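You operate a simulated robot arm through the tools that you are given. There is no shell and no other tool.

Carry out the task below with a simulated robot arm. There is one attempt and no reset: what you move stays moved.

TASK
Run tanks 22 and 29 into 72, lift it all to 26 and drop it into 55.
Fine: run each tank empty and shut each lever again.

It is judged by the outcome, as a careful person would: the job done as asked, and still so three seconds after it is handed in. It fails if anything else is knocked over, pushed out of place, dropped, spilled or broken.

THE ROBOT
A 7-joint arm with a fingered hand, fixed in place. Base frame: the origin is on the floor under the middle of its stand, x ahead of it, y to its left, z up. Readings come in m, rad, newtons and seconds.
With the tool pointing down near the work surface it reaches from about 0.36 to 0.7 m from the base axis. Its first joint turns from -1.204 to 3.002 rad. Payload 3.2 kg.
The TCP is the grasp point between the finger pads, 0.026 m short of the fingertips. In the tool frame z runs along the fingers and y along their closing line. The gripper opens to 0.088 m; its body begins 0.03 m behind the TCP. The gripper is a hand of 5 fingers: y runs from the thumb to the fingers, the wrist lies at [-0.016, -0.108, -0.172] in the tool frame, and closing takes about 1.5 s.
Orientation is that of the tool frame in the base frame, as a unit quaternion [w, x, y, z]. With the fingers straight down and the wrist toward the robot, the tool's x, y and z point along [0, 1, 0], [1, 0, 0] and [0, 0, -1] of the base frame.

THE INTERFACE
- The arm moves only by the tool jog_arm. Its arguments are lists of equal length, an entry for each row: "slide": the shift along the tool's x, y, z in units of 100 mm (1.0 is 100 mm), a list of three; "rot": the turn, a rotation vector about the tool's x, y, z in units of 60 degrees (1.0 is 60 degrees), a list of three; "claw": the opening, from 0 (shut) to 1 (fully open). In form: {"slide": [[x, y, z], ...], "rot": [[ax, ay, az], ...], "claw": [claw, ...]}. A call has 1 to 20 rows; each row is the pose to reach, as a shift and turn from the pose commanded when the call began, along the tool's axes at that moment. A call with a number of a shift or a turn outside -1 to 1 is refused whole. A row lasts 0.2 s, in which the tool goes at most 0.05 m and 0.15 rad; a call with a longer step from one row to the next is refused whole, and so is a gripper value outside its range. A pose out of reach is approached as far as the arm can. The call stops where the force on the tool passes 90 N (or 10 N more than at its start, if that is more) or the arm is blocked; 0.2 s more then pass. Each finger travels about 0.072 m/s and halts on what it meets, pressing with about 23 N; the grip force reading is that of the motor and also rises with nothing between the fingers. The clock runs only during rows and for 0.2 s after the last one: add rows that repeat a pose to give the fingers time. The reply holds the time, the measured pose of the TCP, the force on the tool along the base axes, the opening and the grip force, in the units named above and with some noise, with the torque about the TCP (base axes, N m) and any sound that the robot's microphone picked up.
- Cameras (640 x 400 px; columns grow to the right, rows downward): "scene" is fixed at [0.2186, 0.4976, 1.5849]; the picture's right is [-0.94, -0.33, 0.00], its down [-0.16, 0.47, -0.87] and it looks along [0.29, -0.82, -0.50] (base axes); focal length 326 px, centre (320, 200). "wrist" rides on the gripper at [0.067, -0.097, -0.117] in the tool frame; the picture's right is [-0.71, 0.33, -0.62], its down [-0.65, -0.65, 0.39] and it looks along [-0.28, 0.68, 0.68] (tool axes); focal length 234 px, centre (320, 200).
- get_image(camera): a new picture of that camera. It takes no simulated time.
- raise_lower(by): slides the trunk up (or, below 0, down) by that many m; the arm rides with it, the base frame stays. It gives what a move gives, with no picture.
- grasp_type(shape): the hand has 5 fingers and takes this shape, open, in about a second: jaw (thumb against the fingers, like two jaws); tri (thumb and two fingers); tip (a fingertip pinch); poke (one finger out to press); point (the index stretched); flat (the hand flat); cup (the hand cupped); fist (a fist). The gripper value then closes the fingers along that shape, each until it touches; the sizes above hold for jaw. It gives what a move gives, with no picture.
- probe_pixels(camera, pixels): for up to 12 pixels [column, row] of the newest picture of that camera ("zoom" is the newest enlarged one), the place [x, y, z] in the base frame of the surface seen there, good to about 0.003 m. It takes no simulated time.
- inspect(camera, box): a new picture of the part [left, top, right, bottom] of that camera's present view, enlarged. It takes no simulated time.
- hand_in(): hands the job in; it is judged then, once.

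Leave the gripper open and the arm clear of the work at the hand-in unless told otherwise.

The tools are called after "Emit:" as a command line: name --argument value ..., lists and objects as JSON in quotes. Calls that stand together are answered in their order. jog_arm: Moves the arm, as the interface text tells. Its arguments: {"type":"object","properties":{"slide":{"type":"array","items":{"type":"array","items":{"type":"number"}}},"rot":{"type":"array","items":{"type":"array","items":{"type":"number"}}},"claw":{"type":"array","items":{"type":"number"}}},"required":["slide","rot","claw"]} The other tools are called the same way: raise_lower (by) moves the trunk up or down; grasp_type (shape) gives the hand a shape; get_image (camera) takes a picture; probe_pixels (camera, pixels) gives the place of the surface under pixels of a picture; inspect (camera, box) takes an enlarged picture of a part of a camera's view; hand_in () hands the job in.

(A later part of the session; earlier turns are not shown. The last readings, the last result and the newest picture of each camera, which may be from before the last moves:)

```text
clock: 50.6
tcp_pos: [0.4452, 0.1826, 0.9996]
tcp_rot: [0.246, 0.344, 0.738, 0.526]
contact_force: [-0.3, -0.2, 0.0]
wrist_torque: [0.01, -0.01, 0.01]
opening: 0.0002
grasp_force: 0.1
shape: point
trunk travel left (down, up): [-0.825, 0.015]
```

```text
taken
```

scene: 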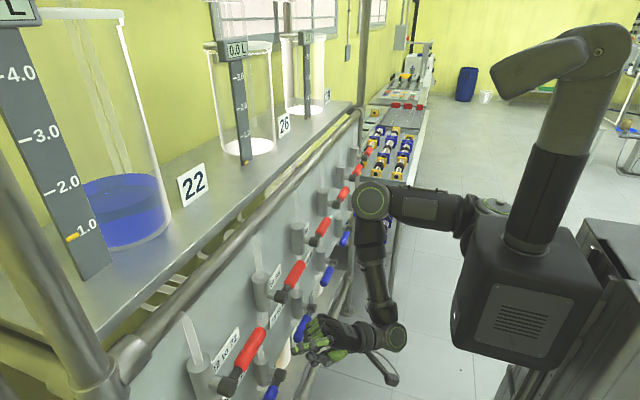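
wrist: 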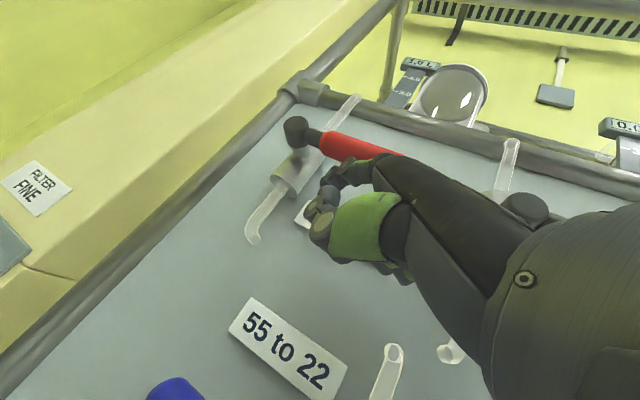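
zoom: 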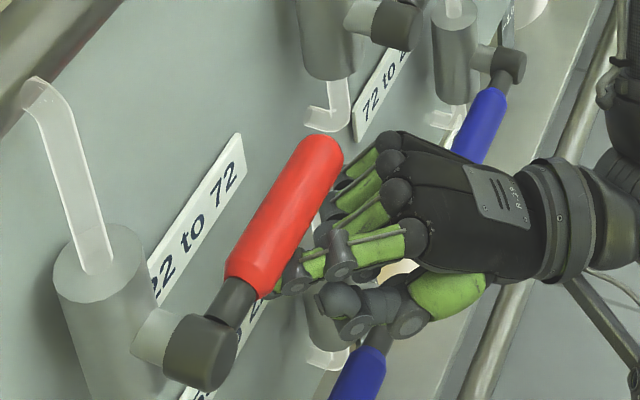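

The finger is under the handle near (300,270) in the zoom, with no contact yet. I'll lift straight up 6 cm in 1 cm steps.

Emit:
jog_arm --slide '[[0, 0.095, -0.033], [0, 0.189, -0.065], [0, 0.284, -0.098], [0, 0.378, -0.13], [0, 0.473, -0.163], [0, 0.568, -0.196]]' --rot '[[0, 0, 0], [0, 0, 0], [0, 0, 0], [0, 0, 0], [0, 0, 0], [0, 0, 0]]' --claw '[0, 0, 0, 0, 0, 0]'

Emit:
inspect --camera "scene" --box '[190, 290, 330, 400]'

Emit:
get_image --camera "wrist"

```text
clock: 52.0
tcp_pos: [0.4452, 0.1811, 1.0601]
tcp_rot: [0.246, 0.345, 0.738, 0.526]
contact_force: [0.6, -0.5, -2.2]
wrist_torque: [-0.02, 0.08, -0.03]
opening: 0.0835
grasp_force: 0.0
shape: point
trunk travel left (down, up): [-0.825, 0.015]
```

```text
3.64 times, centred on (260, 345) of scene
```

zoom: 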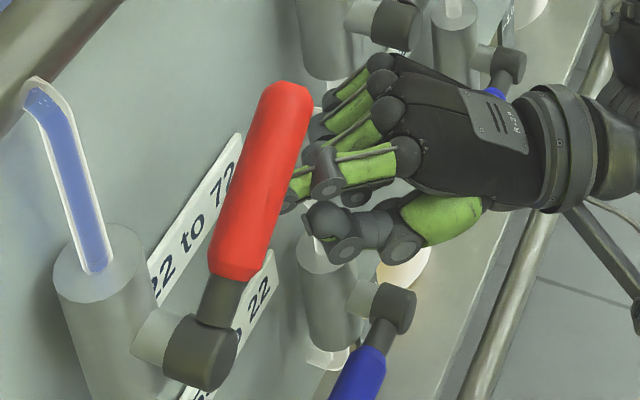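

```text
taken
```

wrist: 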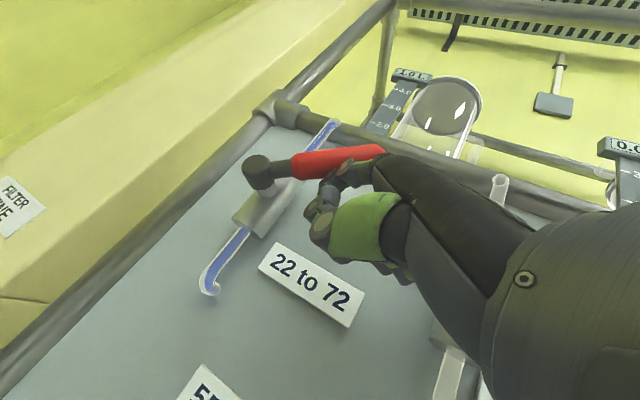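

Blue liquid is flowing and the force is only 2 N. I'll lift 2 cm more to open it wider, then draw the finger straight back out from under the handle.

Emit:
jog_arm --slide '[[0, 0.095, -0.033], [0, 0.189, -0.065], [0, 0.17, -0.12], [0, 0.1, -0.33], [0, 0.02, -0.57], [0, -0.06, -0.81]]' --rot '[[0, 0, 0], [0, 0, 0], [0, 0, 0], [0, 0, 0], [0, 0, 0], [0, 0, 0]]' --claw '[0, 0, 0, 0, 0, 0]'

Emit:
inspect --camera "scene" --box '[190, 290, 330, 400]'

Emit:
get_image --camera "scene"

```text
clock: 53.4
tcp_pos: [0.3852, 0.1313, 1.0818]
tcp_rot: [0.247, 0.344, 0.737, 0.527]
contact_force: [-0.6, -0.3, 0.1]
wrist_torque: [0.02, 0.01, -0.04]
opening: 0.0834
grasp_force: 0.0
shape: point
trunk travel left (down, up): [-0.825, 0.015]
```

```text
3.64 times, centred on (260, 345) of scene
```

zoom: 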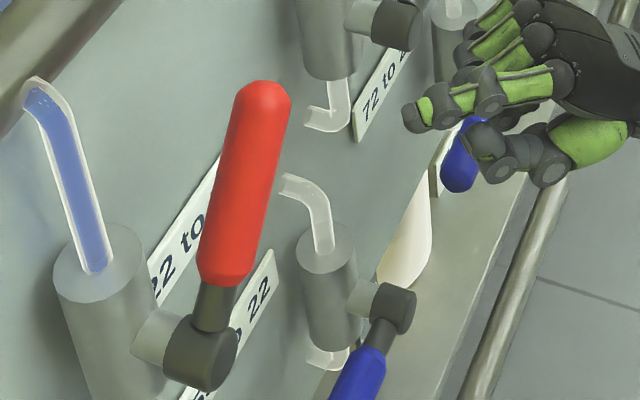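

```text
taken
```

scene: 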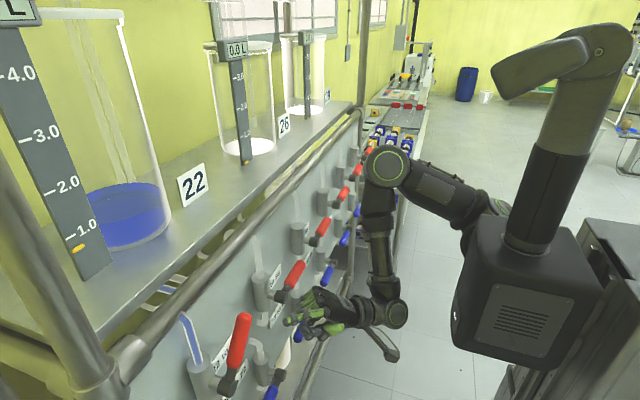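

The finger is out and the handle holds, with the level mark in tank 22 dropping below 1.0. I'll measure the handle's angle and then wait while it drains.

Emit:
probe_pixels --camera "zoom" --pixels '[[200, 345], [212, 300], [225, 260], [245, 180], [262, 100]]'

Emit:
jog_arm --slide '[[0, 0, 0], [0, 0, 0], [0, 0, 0], [0, 0, 0], [0, 0, 0], [0, 0, 0], [0, 0, 0], [0, 0, 0], [0, 0, 0], [0, 0, 0], [0, 0, 0], [0, 0, 0], [0, 0, 0], [0, 0, 0], [0, 0, 0], [0, 0, 0], [0, 0, 0], [0, 0, 0], [0, 0, 0], [0, 0, 0]]' --rot '[[0, 0, 0], [0, 0, 0], [0, 0, 0], [0, 0, 0], [0, 0, 0], [0, 0, 0], [0, 0, 0], [0, 0, 0], [0, 0, 0], [0, 0, 0], [0, 0, 0], [0, 0, 0], [0, 0, 0], [0, 0, 0], [0, 0, 0], [0, 0, 0], [0, 0, 0], [0, 0, 0], [0, 0, 0], [0, 0, 0]]' --claw '[0, 0, 0, 0, 0, 0, 0, 0, 0, 0, 0, 0, 0, 0, 0, 0, 0, 0, 0, 0]'

Emit:
inspect --camera "scene" --box '[0, 0, 200, 290]'

```text
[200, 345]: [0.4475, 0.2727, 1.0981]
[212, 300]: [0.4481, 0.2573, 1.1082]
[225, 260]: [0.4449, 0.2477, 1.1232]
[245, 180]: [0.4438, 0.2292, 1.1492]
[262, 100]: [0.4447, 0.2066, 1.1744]
```

```text
clock: 57.6
tcp_pos: [0.3865, 0.1309, 1.0818]
tcp_rot: [0.246, 0.343, 0.738, 0.527]
contact_force: [0.5, -0.6, 0.4]
wrist_torque: [0.01, 0.01, 0.0]
opening: 0.0836
grasp_force: 0.2
shape: point
trunk travel left (down, up): [-0.825, 0.015]
```

```text
1.38 times, centred on (100, 145) of scene
```

zoom: 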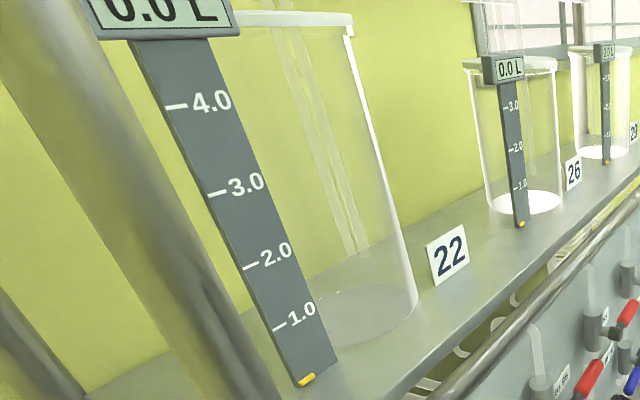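

Tank 22 already reads 0.0 L. I'll check that its pipe is clear, raise the hand well above the open handle, and close the hand into the beak for pressing the lever shut.

Emit:
jog_arm --slide '[[0, 0.3, -0.106], [0, 0.615, -0.212]]' --rot '[[0, 0, 0], [0, 0, 0]]' --claw '[0, 0]'

Emit:
jog_arm --slide '[[0, 0.35, -0.12], [0, 0.71, -0.245]]' --rot '[[0, 0, 0], [0, 0, 0]]' --claw '[0, 0]'

Emit:
grasp_type --shape "jaw"

Emit:
jog_arm --slide '[[0, 0, 0], [0, 0, 0], [0, 0, 0], [0, 0, 0], [0, 0, 0], [0, 0, 0], [0, 0, 0], [0, 0, 0]]' --rot '[[0, 0, 0], [0, 0, 0], [0, 0, 0], [0, 0, 0], [0, 0, 0], [0, 0, 0], [0, 0, 0], [0, 0, 0]]' --claw '[0, 0, 0, 0, 0, 0, 0, 0]'

Emit:
get_image --camera "scene"

Emit:
inspect --camera "scene" --box '[170, 270, 330, 400]'

```text
clock: 58.2
tcp_pos: [0.3841, 0.1321, 1.1451]
tcp_rot: [0.245, 0.344, 0.738, 0.526]
contact_force: [-0.9, 0.3, -0.4]
wrist_torque: [0.02, 0.02, 0.0]
opening: 0.0835
grasp_force: 0.0
shape: point
trunk travel left (down, up): [-0.825, 0.015]
```

```text
clock: 58.8
tcp_pos: [0.3842, 0.1329, 1.2236]
tcp_rot: [0.246, 0.344, 0.738, 0.526]
contact_force: [0.2, -0.8, 0.3]
wrist_torque: [0.01, -0.02, 0.01]
opening: 0.0837
grasp_force: 0.1
shape: point
trunk travel left (down, up): [-0.825, 0.015]
```

```text
clock: 59.7
tcp_pos: [0.3855, 0.1325, 1.2212]
tcp_rot: [0.245, 0.344, 0.738, 0.526]
contact_force: [0.8, 0.0, -0.6]
wrist_torque: [0.0, -0.01, 0.0]
opening: 0.088
grasp_force: 0.0
shape: jaw
trunk travel left (down, up): [-0.825, 0.015]
```

```text
clock: 61.5
tcp_pos: [0.3854, 0.1324, 1.2231]
tcp_rot: [0.245, 0.343, 0.738, 0.526]
contact_force: [0.3, 0.6, 0.1]
wrist_torque: [-0.01, -0.01, 0.02]
opening: 0.0
grasp_force: 23.0
shape: jaw
trunk travel left (down, up): [-0.825, 0.015]
```

```text
taken
```

scene: 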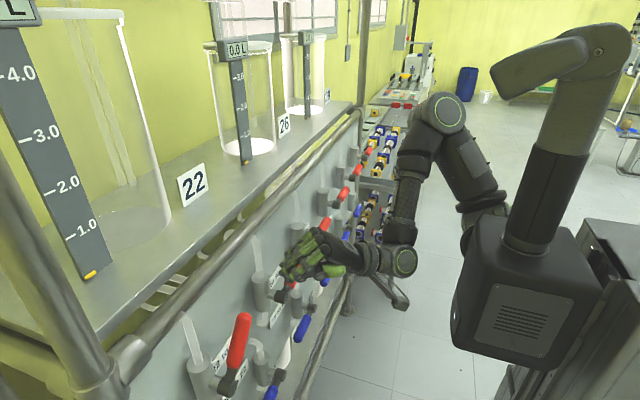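

```text
3.08 times, centred on (250, 335) of scene
```

zoom: 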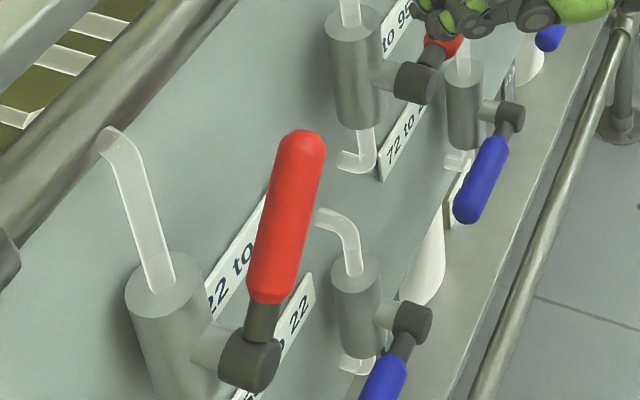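

Tank 22 and its pipe are empty. Before pressing, I'll turn the hand back to face the panel squarely (yaw 0) so all fingertips stay clear of the rail, moving it toward the handle as it turns.

Emit:
jog_arm --slide '[[0.056, 0.049, 0.143], [0.112, 0.099, 0.286], [0.167, 0.148, 0.43], [0.223, 0.198, 0.573], [0.279, 0.247, 0.716]]' --rot '[[0, -0.126, 0.043], [0, -0.252, 0.087], [0, -0.379, 0.13], [0, -0.505, 0.174], [0, -0.631, 0.217]]' --claw '[0, 0, 0, 0, 0]'

Emit:
get_image --camera "scene"

Emit:
get_image --camera "wrist"

```text
clock: 62.7
tcp_pos: [0.4256, 0.2009, 1.2225]
tcp_rot: [0.412, 0.578, 0.573, 0.409]
contact_force: [-0.5, -0.4, 0.6]
wrist_torque: [-0.01, -0.02, -0.01]
opening: 0.0001
grasp_force: 23.7
shape: jaw
trunk travel left (down, up): [-0.825, 0.015]
```

```text
taken
```

scene: 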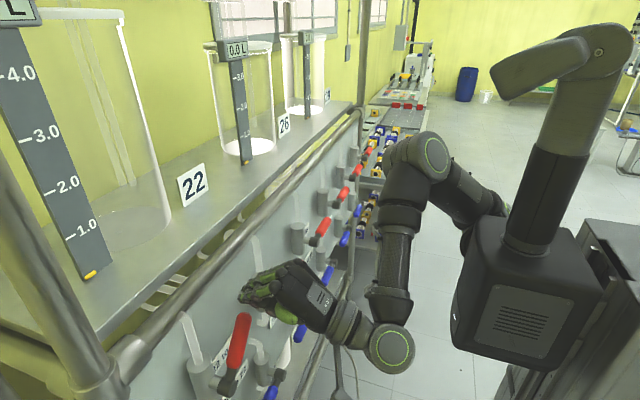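

```text
taken
```

wrist: 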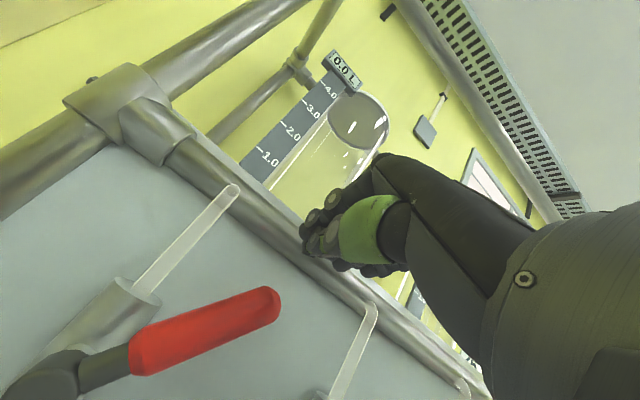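

The beak is above and in front of the open handle. I'll move it 2 cm forward and 2 cm left so it sits over the handle's upper side, then press down in small steps with a slight drift to the right.

Emit:
jog_arm --slide '[[0.1, 0.035, 0.1], [0.21, 0.07, 0.203]]' --rot '[[0, 0, 0], [0, 0, 0]]' --claw '[0, 0]'

Emit:
jog_arm --slide '[[-0.025, -0.095, 0.033], [-0.05, -0.189, 0.065], [-0.075, -0.284, 0.098], [-0.1, -0.378, 0.13], [-0.125, -0.473, 0.163], [-0.15, -0.568, 0.196], [-0.175, -0.662, 0.228], [-0.2, -0.757, 0.261]]' --rot '[[0, 0, 0], [0, 0, 0], [0, 0, 0], [0, 0, 0], [0, 0, 0], [0, 0, 0], [0, 0, 0], [0, 0, 0]]' --claw '[0, 0, 0, 0, 0, 0, 0, 0]'

Emit:
inspect --camera "scene" --box '[170, 270, 330, 400]'

Emit:
get_image --camera "wrist"

```text
clock: 63.5
tcp_pos: [0.4655, 0.2025, 1.2395]
tcp_rot: [0.404, 0.601, 0.551, 0.415]
contact_force: [0.4, 0.5, 0.3]
wrist_torque: [-0.01, 0.03, -0.03]
opening: 0.0001
grasp_force: 23.3
shape: jaw
trunk travel left (down, up): [-0.825, 0.015]
stopped in row 2: the arm was blocked; the commanded pose is now the measured one
```

```text
clock: 65.3
tcp_pos: [0.4742, 0.1766, 1.1676]
tcp_rot: [0.401, 0.615, 0.536, 0.417]
contact_force: [-0.2, -1.4, 1.2]
wrist_torque: [0.02, 0.03, 0.05]
opening: 0.0
grasp_force: 22.5
shape: jaw
trunk travel left (down, up): [-0.825, 0.015]
```

```text
3.08 times, centred on (250, 335) of scene
```

zoom: 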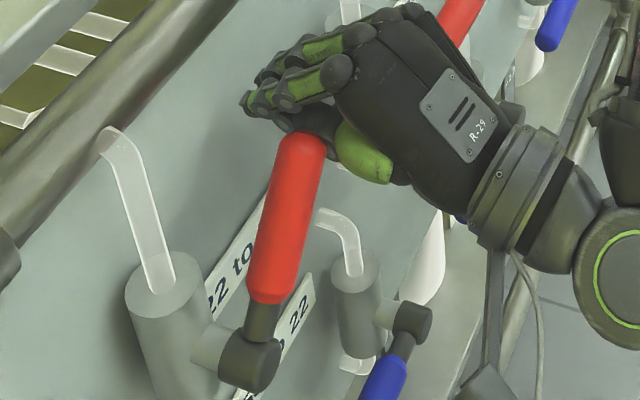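

```text
taken
```

wrist: 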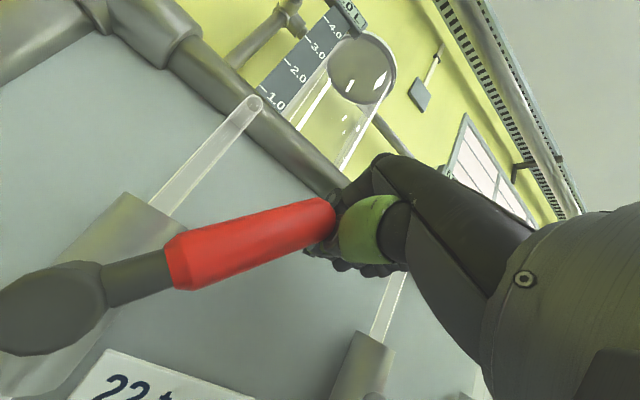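

The arm reported being blocked in that small move, and the hand ended up further forward and to the right of the handle tip. I'll look at the whole arm before doing anything else.

Emit:
get_image --camera "scene"

Emit:
inspect --camera "scene" --box '[350, 90, 600, 400]'

```text
taken
```

scene: 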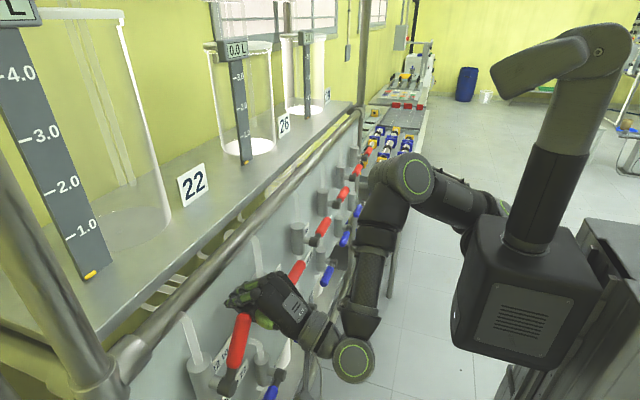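

```text
1.29 times, centred on (475, 245) of scene
```

zoom: 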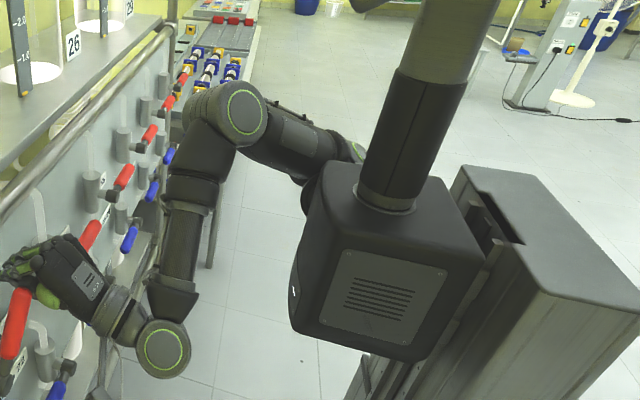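

I can't see anything in contact; more likely the arm shifted its elbow and nudged the rail or reached a joint limit. I'll pull the hand straight back from the panel first and check that nothing moved.

Emit:
jog_arm --slide '[[-0.015, -0.06, -0.19], [-0.03, -0.12, -0.38], [-0.05, -0.18, -0.57], [-0.07, -0.24, -0.75]]' --rot '[[0, 0, 0], [0, 0, 0], [0, 0, 0], [0, 0, 0]]' --claw '[0, 0, 0, 0]'

Emit:
get_image --camera "scene"

Emit:
get_image --camera "wrist"

```text
clock: 66.4
tcp_pos: [0.4011, 0.1654, 1.1167]
tcp_rot: [0.356, 0.648, 0.573, 0.355]
contact_force: [-0.2, -0.1, 0.5]
wrist_torque: [0.02, 0.0, -0.01]
opening: 0.0
grasp_force: 22.8
shape: jaw
out of reach, approached as far as the arm can: row 3, 4
trunk travel left (down, up): [-0.825, 0.015]
stopped in row 4: the arm was blocked; the commanded pose is now the measured one
```

```text
taken
```

scene: 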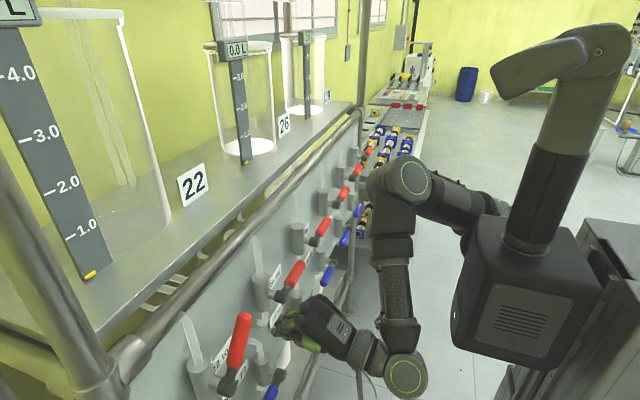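

```text
taken
```

wrist: 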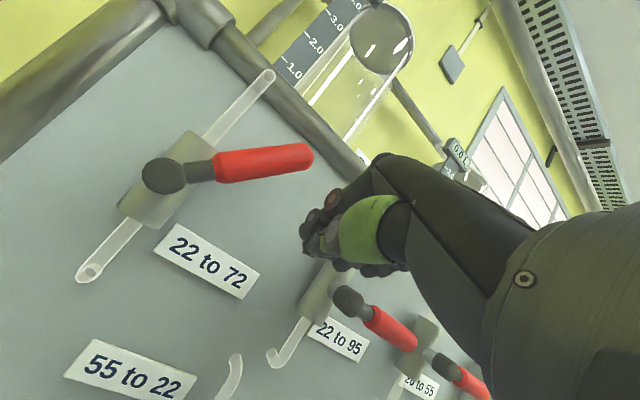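

That was a wrist limit: rows 3 and 4 were "out of reach", so facing squarely at this far-left spot is too much for the arm. The lever hasn't moved. I'll turn the hand back to the 40° left yaw that worked here before.

Emit:
jog_arm --slide '[[-0.05, -0.01, -0.02], [-0.1, -0.015, -0.04], [-0.15, -0.023, -0.06], [-0.2, -0.03, -0.075], [-0.26, -0.04, -0.095], [-0.31, -0.046, -0.114]]' --rot '[[-0.025, 0.111, -0.059], [-0.05, 0.223, -0.118], [-0.075, 0.334, -0.178], [-0.1, 0.445, -0.237], [-0.125, 0.557, -0.296], [-0.15, 0.668, -0.355]]' --claw '[0, 0, 0, 0, 0, 0]'

Emit:
get_image --camera "scene"

Emit:
inspect --camera "scene" --box '[170, 270, 330, 400]'

```text
clock: 67.8
tcp_pos: [0.383, 0.136, 1.1167]
tcp_rot: [0.245, 0.34, 0.741, 0.525]
contact_force: [-0.5, -0.6, -1.3]
wrist_torque: [0.0, -0.03, -0.05]
opening: 0.0
grasp_force: 23.2
shape: jaw
trunk travel left (down, up): [-0.825, 0.015]
```

```text
taken
```

scene: 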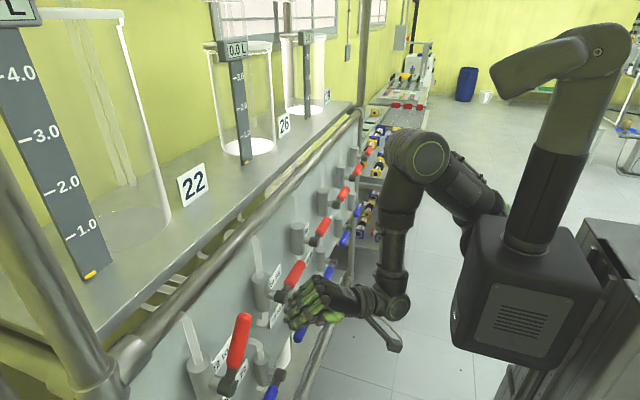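

```text
3.08 times, centred on (250, 335) of scene
```

zoom: 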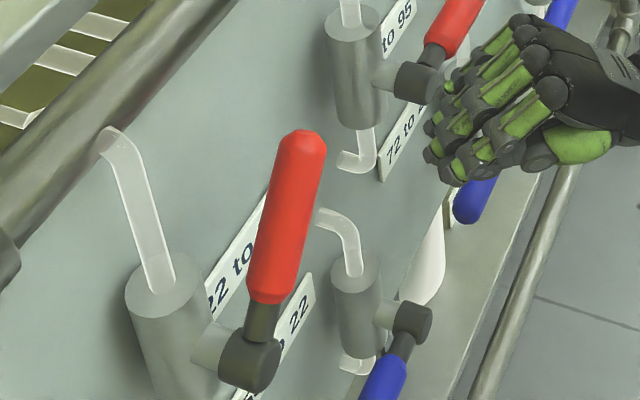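

I'm back in a good posture at (0.383,0.136,1.117) with the lever unchanged at about 52°. Now I'll rise to z≈1.22 and move over the handle at this 40° yaw, keeping the fingertips at x≤0.49 so they stay clear of the rail.

Emit:
jog_arm --slide '[[0, 0.325, -0.112], [0, 0.65, -0.224], [0, 0.974, -0.336]]' --rot '[[0, 0, 0], [0, 0, 0], [0, 0, 0]]' --claw '[0, 0, 0]'

Emit:
jog_arm --slide '[[0.07, 0.064, 0.184], [0.137, 0.127, 0.368], [0.205, 0.19, 0.552], [0.274, 0.254, 0.736]]' --rot '[[0, 0, 0], [0, 0, 0], [0, 0, 0], [0, 0, 0]]' --claw '[0, 0, 0, 0]'

Emit:
inspect --camera "scene" --box '[170, 270, 330, 400]'

Emit:
get_image --camera "wrist"

```text
clock: 68.6
tcp_pos: [0.3804, 0.1361, 1.218]
tcp_rot: [0.245, 0.34, 0.741, 0.525]
contact_force: [-0.7, 0.1, -0.2]
wrist_torque: [0.01, 0.01, -0.04]
opening: 0.0
grasp_force: 23.1
shape: jaw
trunk travel left (down, up): [-0.825, 0.015]
```

```text
clock: 69.6
tcp_pos: [0.423, 0.2073, 1.2158]
tcp_rot: [0.245, 0.34, 0.741, 0.525]
contact_force: [0.9, -0.4, 0.1]
wrist_torque: [0.0, -0.01, -0.01]
opening: 0.0
grasp_force: 23.3
shape: jaw
trunk travel left (down, up): [-0.825, 0.015]
```

```text
3.08 times, centred on (250, 335) of scene
```

zoom: 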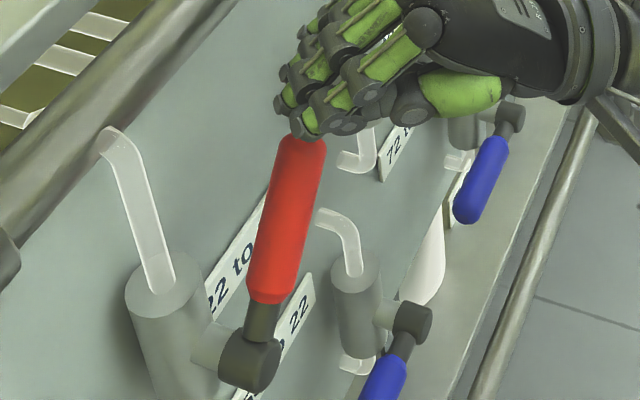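

```text
taken
```

wrist: 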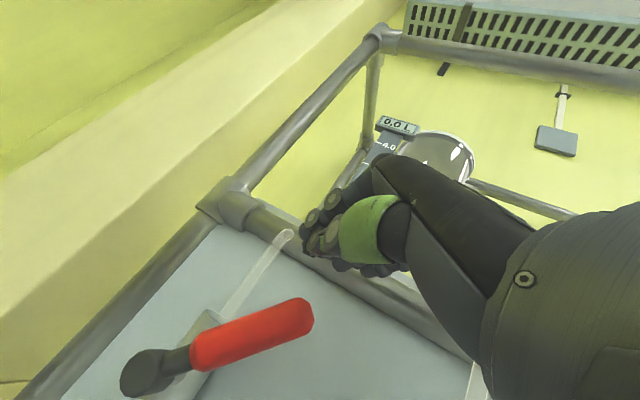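

The beak is right above the handle's tip. I'll measure the fingertips at zoom (305,130), (285,100), (345,125) relative to the handle tip at (302,145).

Emit:
probe_pixels --camera "zoom" --pixels '[[305, 130], [288, 95], [285, 75], [345, 122], [320, 105], [300, 150], [290, 200], [275, 270], [365, 95], [410, 110]]'

```text
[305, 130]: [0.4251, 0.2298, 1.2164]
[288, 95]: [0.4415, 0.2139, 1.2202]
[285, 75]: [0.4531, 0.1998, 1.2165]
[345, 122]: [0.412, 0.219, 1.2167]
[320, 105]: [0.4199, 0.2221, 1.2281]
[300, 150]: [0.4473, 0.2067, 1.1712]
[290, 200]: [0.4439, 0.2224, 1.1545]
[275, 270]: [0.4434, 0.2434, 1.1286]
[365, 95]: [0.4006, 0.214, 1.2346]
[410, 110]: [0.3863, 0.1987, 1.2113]
```

The tips sit above the handle's end, so I'll shift 1.5 cm left and 1.2 cm forward, then press down 6 cm with a 2 cm drift to the right.

Emit:
jog_arm --slide '[[0.019, 0.031, 0.089], [0.038, 0.062, 0.178]]' --rot '[[0, 0, 0], [0, 0, 0]]' --claw '[0, 0]'

Emit:
jog_arm --slide '[[-0.031, -0.1, 0.018], [-0.062, -0.199, 0.037], [-0.093, -0.299, 0.055], [-0.123, -0.398, 0.073], [-0.154, -0.498, 0.092], [-0.185, -0.597, 0.11]]' --rot '[[0, 0, 0], [0, 0, 0], [0, 0, 0], [0, 0, 0], [0, 0, 0], [0, 0, 0]]' --claw '[0, 0, 0, 0, 0, 0]'

Emit:
inspect --camera "scene" --box '[170, 270, 330, 400]'

Emit:
get_image --camera "wrist"

```text
clock: 70.2
tcp_pos: [0.4363, 0.2228, 1.2157]
tcp_rot: [0.245, 0.34, 0.741, 0.525]
contact_force: [-0.4, -1.0, 0.9]
wrist_torque: [-0.01, 0.0, -0.02]
opening: 0.0
grasp_force: 22.9
shape: jaw
trunk travel left (down, up): [-0.825, 0.015]
```

```text
clock: 71.6
tcp_pos: [0.4405, 0.2033, 1.1594]
tcp_rot: [0.245, 0.34, 0.741, 0.525]
contact_force: [-0.9, 0.3, -0.1]
wrist_torque: [0.02, -0.01, 0.02]
opening: 0.0003
grasp_force: 23.0
shape: jaw
trunk travel left (down, up): [-0.825, 0.015]
```

```text
3.08 times, centred on (250, 335) of scene
```

zoom: 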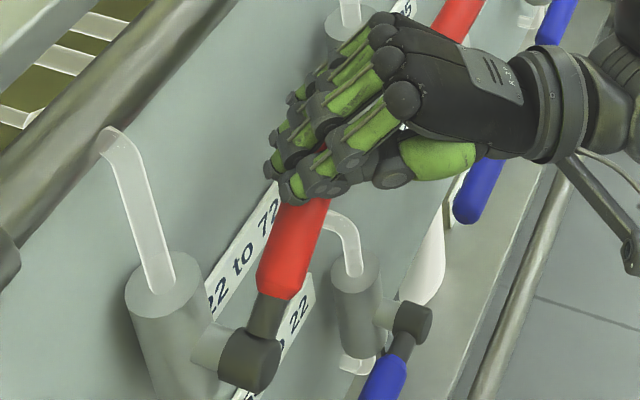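

```text
taken
```

wrist: 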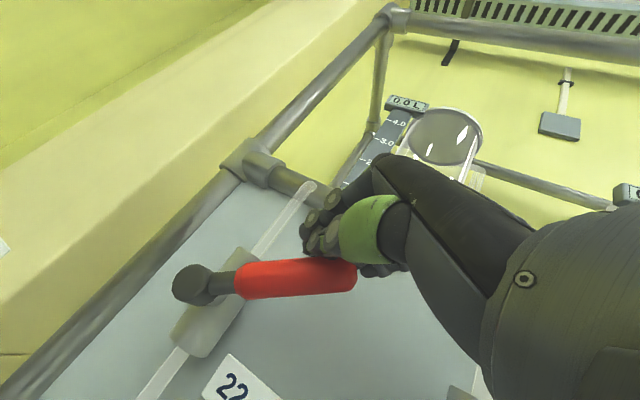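

The handle is coming down under the beak with almost no force. I'll continue another 4 cm, drifting slightly right.

Emit:
jog_arm --slide '[[-0.02, -0.07, 0.042], [-0.04, -0.14, 0.084], [-0.06, -0.21, 0.125], [-0.08, -0.28, 0.167], [-0.1, -0.351, 0.209]]' --rot '[[0, 0, 0], [0, 0, 0], [0, 0, 0], [0, 0, 0], [0, 0, 0]]' --claw '[0, 0, 0, 0, 0]'

Emit:
inspect --camera "wrist" --box '[140, 140, 400, 340]'

Emit:
inspect --camera "scene" --box '[190, 290, 310, 400]'

```text
clock: 72.8
tcp_pos: [0.4554, 0.2022, 1.1182]
tcp_rot: [0.246, 0.34, 0.74, 0.525]
contact_force: [-0.3, -0.1, 0.6]
wrist_torque: [-0.03, -0.02, 0.01]
opening: 0.0
grasp_force: 23.4
shape: jaw
trunk travel left (down, up): [-0.825, 0.015]
```

```text
2.00 times, centred on (270, 240) of wrist
```

zoom: 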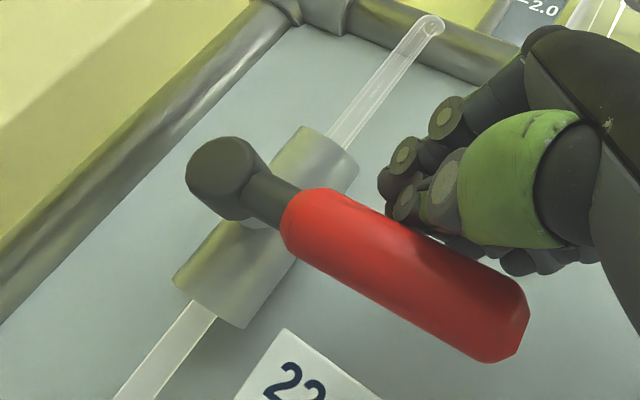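

```text
3.64 times, centred on (250, 345) of scene
```

zoom: 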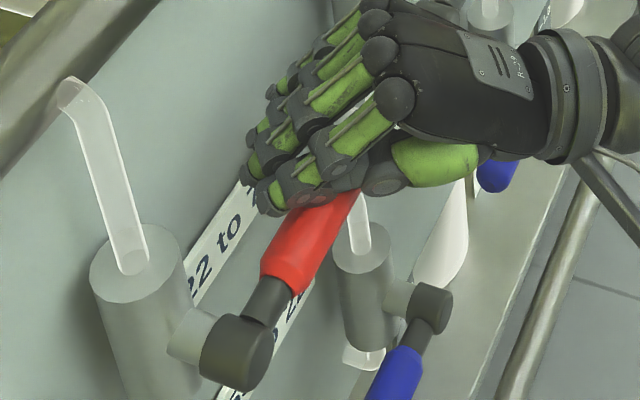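

I made a small sign slip, so the hand drifted 1.5 cm forward. There's no contact force, but I'll draw back. First I'll read the handle angle at zoom (240,335), (265,295), (285,265), (320,225).

Emit:
probe_pixels --camera "zoom" --pixels '[[232, 345], [262, 300], [280, 272], [300, 245], [325, 215], [260, 205], [250, 170], [270, 90]]'

Emit:
jog_arm --slide '[[0.04, -0.015, -0.045], [0.08, -0.03, -0.09]]' --rot '[[0, 0, 0], [0, 0, 0]]' --claw '[0, 0]'

```text
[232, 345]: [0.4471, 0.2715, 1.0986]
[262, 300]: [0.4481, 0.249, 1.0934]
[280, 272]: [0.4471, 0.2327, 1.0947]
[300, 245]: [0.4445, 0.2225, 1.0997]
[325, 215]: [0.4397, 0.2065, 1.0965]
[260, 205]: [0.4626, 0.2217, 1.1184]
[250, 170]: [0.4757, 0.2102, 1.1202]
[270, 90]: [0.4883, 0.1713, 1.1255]
```

```text
clock: 73.4
tcp_pos: [0.4409, 0.2014, 1.1199]
tcp_rot: [0.246, 0.34, 0.74, 0.526]
contact_force: [0.3, 0.5, 0.1]
wrist_torque: [-0.01, -0.01, 0.03]
opening: 0.0002
grasp_force: 22.7
shape: jaw
trunk travel left (down, up): [-0.825, 0.015]
```

The handle is within a couple of degrees of level. I'll shift 1 cm toward its tip, press 6 mm more, and check.

Emit:
jog_arm --slide '[[-0.077, 0.021, -0.061], [-0.077, -0.008, -0.051], [-0.077, -0.036, -0.041]]' --rot '[[0, 0, 0], [0, 0, 0], [0, 0, 0]]' --claw '[0, 0, 0]'

Emit:
inspect --camera "wrist" --box '[140, 140, 400, 340]'

```text
clock: 74.2
tcp_pos: [0.4435, 0.1915, 1.1182]
tcp_rot: [0.245, 0.34, 0.74, 0.526]
contact_force: [-0.3, -0.7, 0.3]
wrist_torque: [0.02, -0.02, 0.01]
opening: 0.0002
grasp_force: 23.2
shape: jaw
trunk travel left (down, up): [-0.825, 0.015]
```

```text
2.00 times, centred on (270, 240) of wrist
```

zoom: 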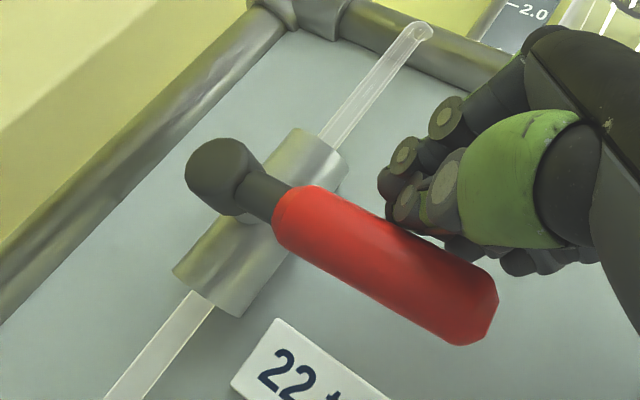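

Emit:
probe_pixels --camera "zoom" --pixels '[[220, 180], [260, 205], [285, 225], [330, 250], [380, 280], [430, 310], [480, 335], [300, 250], [370, 295], [440, 335], [320, 195], [375, 225]]'

```text
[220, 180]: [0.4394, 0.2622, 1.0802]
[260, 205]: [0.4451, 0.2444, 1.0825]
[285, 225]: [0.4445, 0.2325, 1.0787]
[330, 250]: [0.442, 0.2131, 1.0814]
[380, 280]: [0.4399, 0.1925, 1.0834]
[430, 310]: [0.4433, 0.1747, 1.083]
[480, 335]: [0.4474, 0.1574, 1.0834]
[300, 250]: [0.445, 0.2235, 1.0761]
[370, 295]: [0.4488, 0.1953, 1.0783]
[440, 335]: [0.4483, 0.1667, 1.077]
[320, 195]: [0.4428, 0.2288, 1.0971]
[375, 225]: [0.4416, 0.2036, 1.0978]
```

The underside reads z≈1.076-1.078 all along, which is level. I'll lift off, draw back, and measure its top line from the scene camera.

Emit:
jog_arm --slide '[[0, 0.19, -0.065], [0, 0.38, -0.13], [0, 0.57, -0.196], [0, 0.47, -0.5], [0, 0.37, -0.8]]' --rot '[[0, 0, 0], [0, 0, 0], [0, 0, 0], [0, 0, 0], [0, 0, 0]]' --claw '[0, 0, 0, 0, 0]'

Emit:
inspect --camera "scene" --box '[190, 290, 330, 400]'

```text
clock: 75.4
tcp_pos: [0.3935, 0.1504, 1.1762]
tcp_rot: [0.245, 0.339, 0.741, 0.526]
contact_force: [-0.3, 0.3, -0.3]
wrist_torque: [0.05, -0.01, 0.01]
opening: 0.0
grasp_force: 22.9
shape: jaw
trunk travel left (down, up): [-0.825, 0.015]
```

```text
3.64 times, centred on (260, 345) of scene
```

zoom: 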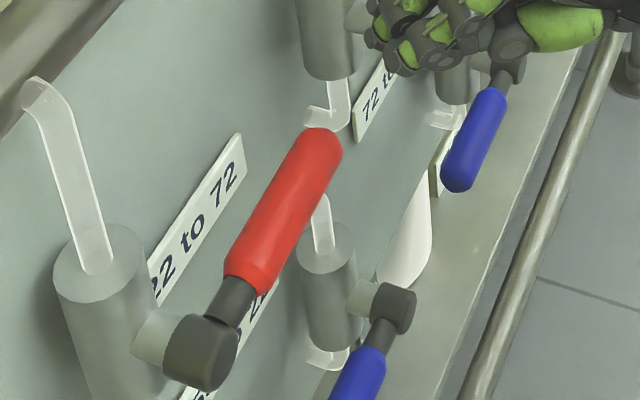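

Compared with the earlier shut picture, the tip is a touch higher (zoom row 128 instead of 135). I'll measure precisely.

Emit:
probe_pixels --camera "zoom" --pixels '[[200, 350], [235, 280], [250, 260], [265, 232], [280, 205], [295, 180], [310, 155], [322, 135], [330, 150], [300, 205]]'

```text
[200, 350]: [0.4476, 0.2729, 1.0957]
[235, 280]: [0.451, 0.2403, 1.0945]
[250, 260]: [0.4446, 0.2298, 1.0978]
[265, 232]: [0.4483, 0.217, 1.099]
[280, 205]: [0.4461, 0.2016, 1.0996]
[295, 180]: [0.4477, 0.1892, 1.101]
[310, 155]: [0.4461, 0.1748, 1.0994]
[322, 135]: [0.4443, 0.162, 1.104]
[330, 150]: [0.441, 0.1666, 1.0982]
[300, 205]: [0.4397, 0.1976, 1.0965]
```

About 4° remain, so I'll go back over the handle and press about 7 mm lower than before.

Emit:
jog_arm --slide '[[-0.02, 0.066, 0.19], [-0.04, 0.132, 0.38], [-0.057, 0.198, 0.573]]' --rot '[[0, 0, 0], [0, 0, 0], [0, 0, 0]]' --claw '[0, 0, 0]'

Emit:
jog_arm --slide '[[0, -0.14, 0.05], [0, -0.28, 0.1], [0, -0.42, 0.145], [0, -0.549, 0.189], [0, -0.582, 0.2], [0, -0.615, 0.212]]' --rot '[[0, 0, 0], [0, 0, 0], [0, 0, 0], [0, 0, 0], [0, 0, 0], [0, 0, 0]]' --claw '[0, 0, 0, 0, 0, 0]'

Emit:
jog_arm --slide '[[0, 0.19, -0.065], [0, 0.38, -0.13], [0, 0.57, -0.196], [0, 0.47, -0.5], [0, 0.37, -0.8]]' --rot '[[0, 0, 0], [0, 0, 0], [0, 0, 0], [0, 0, 0], [0, 0, 0]]' --claw '[0, 0, 0, 0, 0]'

Emit:
inspect --camera "scene" --box '[190, 290, 330, 400]'

```text
clock: 76.2
tcp_pos: [0.4429, 0.1864, 1.1765]
tcp_rot: [0.246, 0.341, 0.74, 0.525]
contact_force: [-0.2, -0.6, -0.2]
wrist_torque: [-0.01, -0.01, 0.02]
opening: 0.0002
grasp_force: 23.0
shape: jaw
trunk travel left (down, up): [-0.825, 0.015]
```

```text
clock: 77.6
tcp_pos: [0.4441, 0.185, 1.1138]
tcp_rot: [0.246, 0.34, 0.74, 0.526]
contact_force: [1.1, -0.2, 3.2]
wrist_torque: [0.07, -0.02, 0.02]
opening: 0.0002
grasp_force: 23.0
shape: jaw
trunk travel left (down, up): [-0.825, 0.015]
```

```text
clock: 78.8
tcp_pos: [0.3929, 0.145, 1.1748]
tcp_rot: [0.246, 0.34, 0.74, 0.525]
contact_force: [1.2, 0.3, -0.5]
wrist_torque: [-0.01, -0.01, 0.02]
opening: 0.0001
grasp_force: 22.7
shape: jaw
trunk travel left (down, up): [-0.825, 0.015]
```

```text
3.64 times, centred on (260, 345) of scene
```

zoom: 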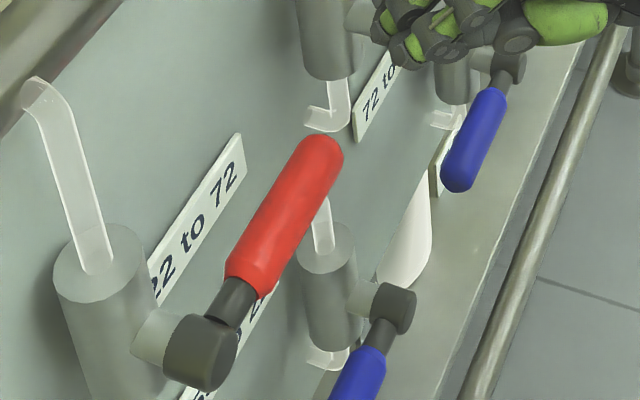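

The beak felt a 3 N stop, and the handle now matches the original shut picture exactly (tip at zoom row 135). The "22 to 72" lever is shut. I'll re-check the "29 to 72" lever with the same view box as at the very start.

Emit:
inspect --camera "scene" --box '[330, 130, 400, 200]'

Emit:
get_image --camera "scene"

Emit:
get_image --camera "wrist"

```text
5.71 times, centred on (365, 165) of scene
```

zoom: 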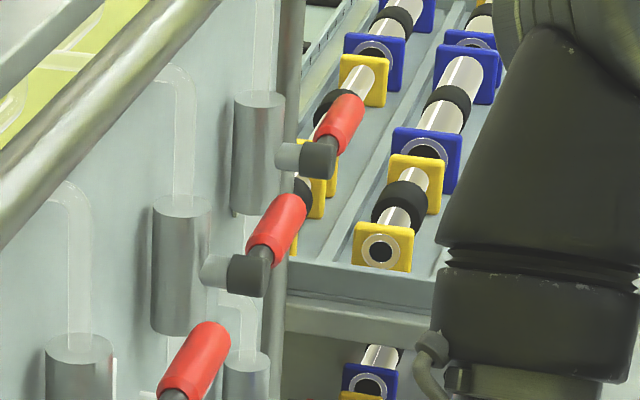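

```text
taken
```

scene: 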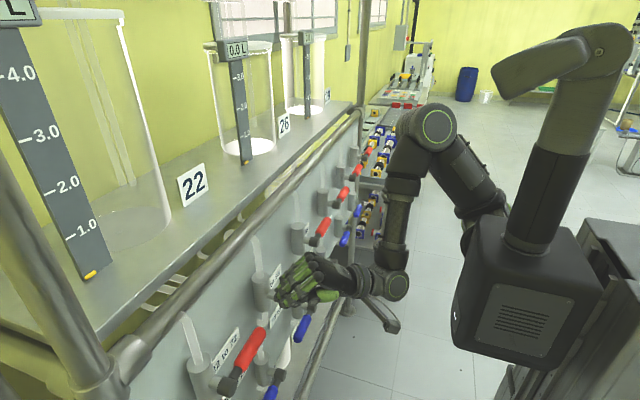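

```text
taken
```

wrist: 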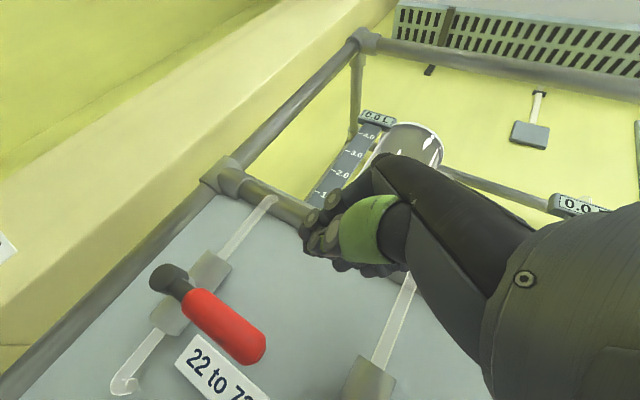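

All red levers match their starting positions, and both upper tanks are empty. Next is the blue "72 to 26" lever, with its pivot at y≈-0.298, its handle toward +y, and z≈0.875. I'll back off, lower the trunk, and bring the hand between the rows again.

Emit:
jog_arm --slide '[[-0.05, -0.056, -0.163], [-0.101, -0.113, -0.327]]' --rot '[[0, 0, 0], [0, 0, 0]]' --claw '[0, 0]'

Emit:
raise_lower --by -0.1

Emit:
jog_arm --slide '[[0, -0.24, 0.08], [0, -0.47, 0.16], [0, -0.71, 0.245]]' --rot '[[0, 0, 0], [0, 0, 0], [0, 0, 0]]' --claw '[0, 0, 0]'

Emit:
get_image --camera "scene"

```text
clock: 79.4
tcp_pos: [0.381, 0.1212, 1.1722]
tcp_rot: [0.246, 0.34, 0.74, 0.526]
contact_force: [0.4, 0.4, 0.1]
wrist_torque: [0.01, -0.01, 0.01]
opening: 0.0
grasp_force: 22.9
shape: jaw
out of reach, approached as far as the arm can: row 2
trunk travel left (down, up): [-0.825, 0.015]
```

```text
clock: 80.7
tcp_pos: [0.3803, 0.1211, 1.0738]
tcp_rot: [0.246, 0.34, 0.74, 0.525]
contact_force: [0.1, -0.2, -0.3]
wrist_torque: [-0.01, 0.02, -0.01]
opening: 0.0
grasp_force: 22.6
shape: jaw
trunk travel left (down, up): [-0.725, 0.115]
```

```text
clock: 81.5
tcp_pos: [0.3802, 0.1221, 0.9987]
tcp_rot: [0.246, 0.34, 0.74, 0.526]
contact_force: [0.3, 0.2, 0.4]
wrist_torque: [0.04, -0.03, 0.02]
opening: 0.0
grasp_force: 23.1
shape: jaw
trunk travel left (down, up): [-0.725, 0.115]
```

```text
taken
```

scene: 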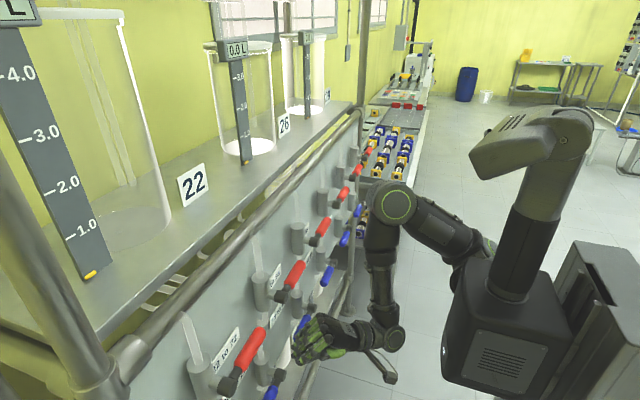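

The hand is between the rows at (0.38,0.122,1.0). I'll move it right, toward y≈-0.12, holding this height.

Emit:
jog_arm --slide '[[-0.306, -0.084, -0.243], [-0.613, -0.168, -0.487], [-0.919, -0.252, -0.73]]' --rot '[[0, 0, 0], [0, 0, 0], [0, 0, 0]]' --claw '[0, 0, 0]'

Emit:
jog_arm --slide '[[-0.306, -0.084, -0.243], [-0.613, -0.168, -0.487], [-0.919, -0.252, -0.73]]' --rot '[[0, 0, 0], [0, 0, 0], [0, 0, 0]]' --claw '[0, 0, 0]'

Emit:
get_image --camera "scene"

Emit:
get_image --camera "wrist"

```text
clock: 82.3
tcp_pos: [0.3838, -0.0029, 0.9954]
tcp_rot: [0.244, 0.339, 0.74, 0.527]
contact_force: [-0.2, 0.1, -0.5]
wrist_torque: [0.02, 0.0, -0.01]
opening: 0.0
grasp_force: 23.0
shape: jaw
out of reach, approached as far as the arm can: row 3
trunk travel left (down, up): [-0.725, 0.115]
```

```text
clock: 83.1
tcp_pos: [0.3851, -0.1224, 0.9987]
tcp_rot: [0.245, 0.34, 0.74, 0.526]
contact_force: [-0.5, 1.2, 0.0]
wrist_torque: [-0.01, 0.01, -0.01]
opening: 0.0
grasp_force: 22.6
shape: jaw
trunk travel left (down, up): [-0.725, 0.115]
```

```text
taken
```

scene: 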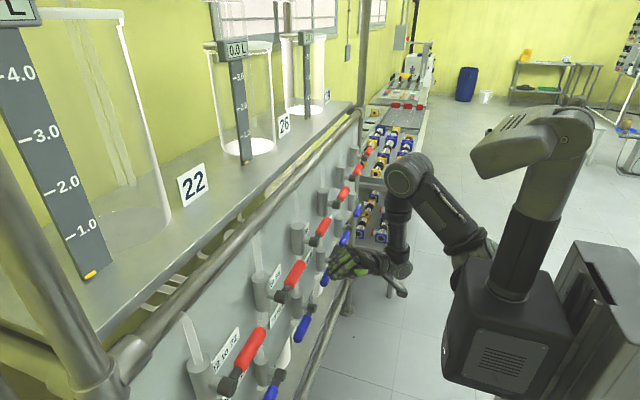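

```text
taken
```

wrist: 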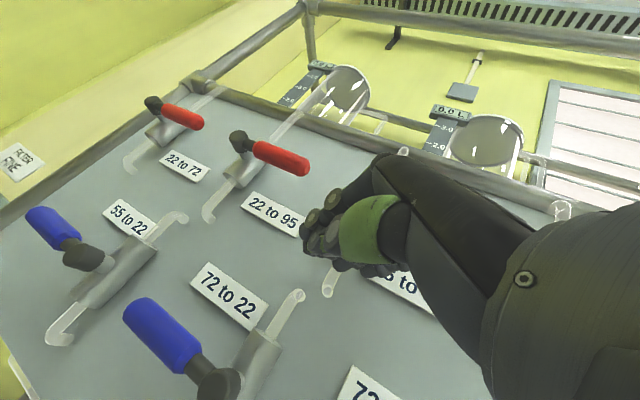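

The posture is fine. Now I'll swing the hand's yaw from 40° left to 20° right, while shifting slightly right. That keeps the other knuckles away from the blue lever's pivot.

Emit:
jog_arm --slide '[[-0.05, -0.006, -0.017], [-0.1, -0.012, -0.034], [-0.15, -0.018, -0.05], [-0.2, -0.024, -0.067], [-0.25, -0.03, -0.084], [-0.3, -0.035, -0.1], [-0.35, -0.041, -0.117], [-0.402, -0.047, -0.134]]' --rot '[[0, -0.118, 0.041], [0, -0.2365, 0.0815], [0, -0.355, 0.122], [0, -0.473, 0.163], [0, -0.591, 0.204], [0, -0.7095, 0.2445], [0, -0.828, 0.285], [0, -0.946, 0.326]]' --claw '[0, 0, 0, 0, 0, 0, 0, 0]'

Emit:
get_image --camera "scene"

Emit:
get_image --camera "wrist"

```text
clock: 84.9
tcp_pos: [0.4105, -0.1555, 0.9803]
tcp_rot: [0.478, 0.664, 0.468, 0.334]
contact_force: [-0.7, -0.4, 0.5]
wrist_torque: [-0.01, 0.0, 0.0]
opening: 0.0
grasp_force: 23.2
shape: jaw
out of reach, approached as far as the arm can: row 2, 3, 4, 5, 6, 7, 8
trunk travel left (down, up): [-0.725, 0.115]
```

```text
taken
```

scene: 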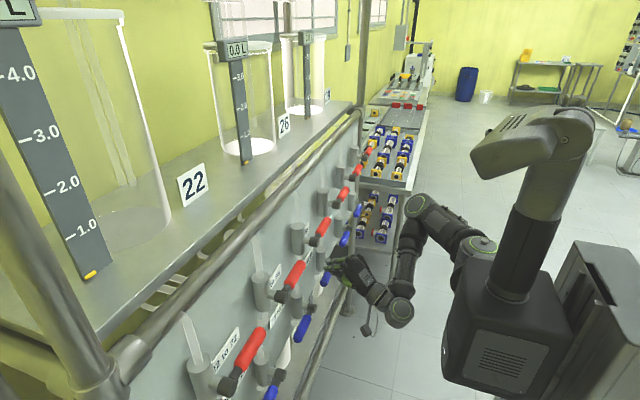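

```text
taken
```

wrist: 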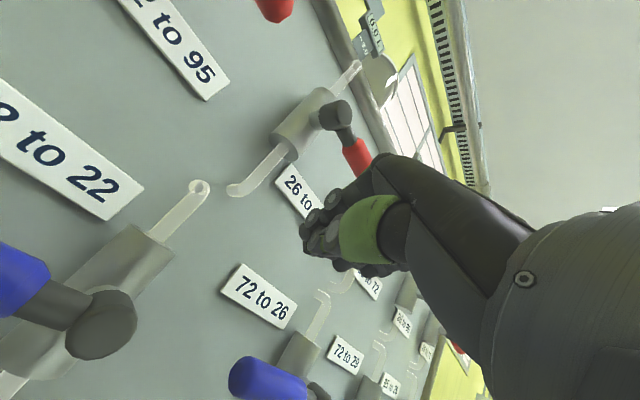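

With the hand at this height in front of the chest, the arm is too folded, so it settled slightly forward. Lower down there should be more room. I'll go down 5 cm and slightly left, still above the blue handles, and check.

Emit:
jog_arm --slide '[[0.08, -0.18, -0.008], [0.165, -0.36, -0.015], [0.248, -0.537, -0.023]]' --rot '[[0, 0, 0], [0, 0, 0], [0, 0, 0]]' --claw '[0, 0, 0]'

Emit:
raise_lower --by 0.05

```text
clock: 85.7
tcp_pos: [0.4017, -0.1247, 0.9316]
tcp_rot: [0.477, 0.663, 0.47, 0.335]
contact_force: [-0.2, -0.1, -0.2]
wrist_torque: [0.01, 0.01, 0.02]
opening: 0.0
grasp_force: 23.1
shape: jaw
trunk travel left (down, up): [-0.725, 0.115]
```

```text
clock: 86.6
tcp_pos: [0.4022, -0.1252, 0.9823]
tcp_rot: [0.477, 0.663, 0.469, 0.335]
contact_force: [-0.3, 0.3, 0.1]
wrist_torque: [0.01, 0.0, 0.0]
opening: 0.0
grasp_force: 23.0
shape: jaw
trunk travel left (down, up): [-0.775, 0.065]
```

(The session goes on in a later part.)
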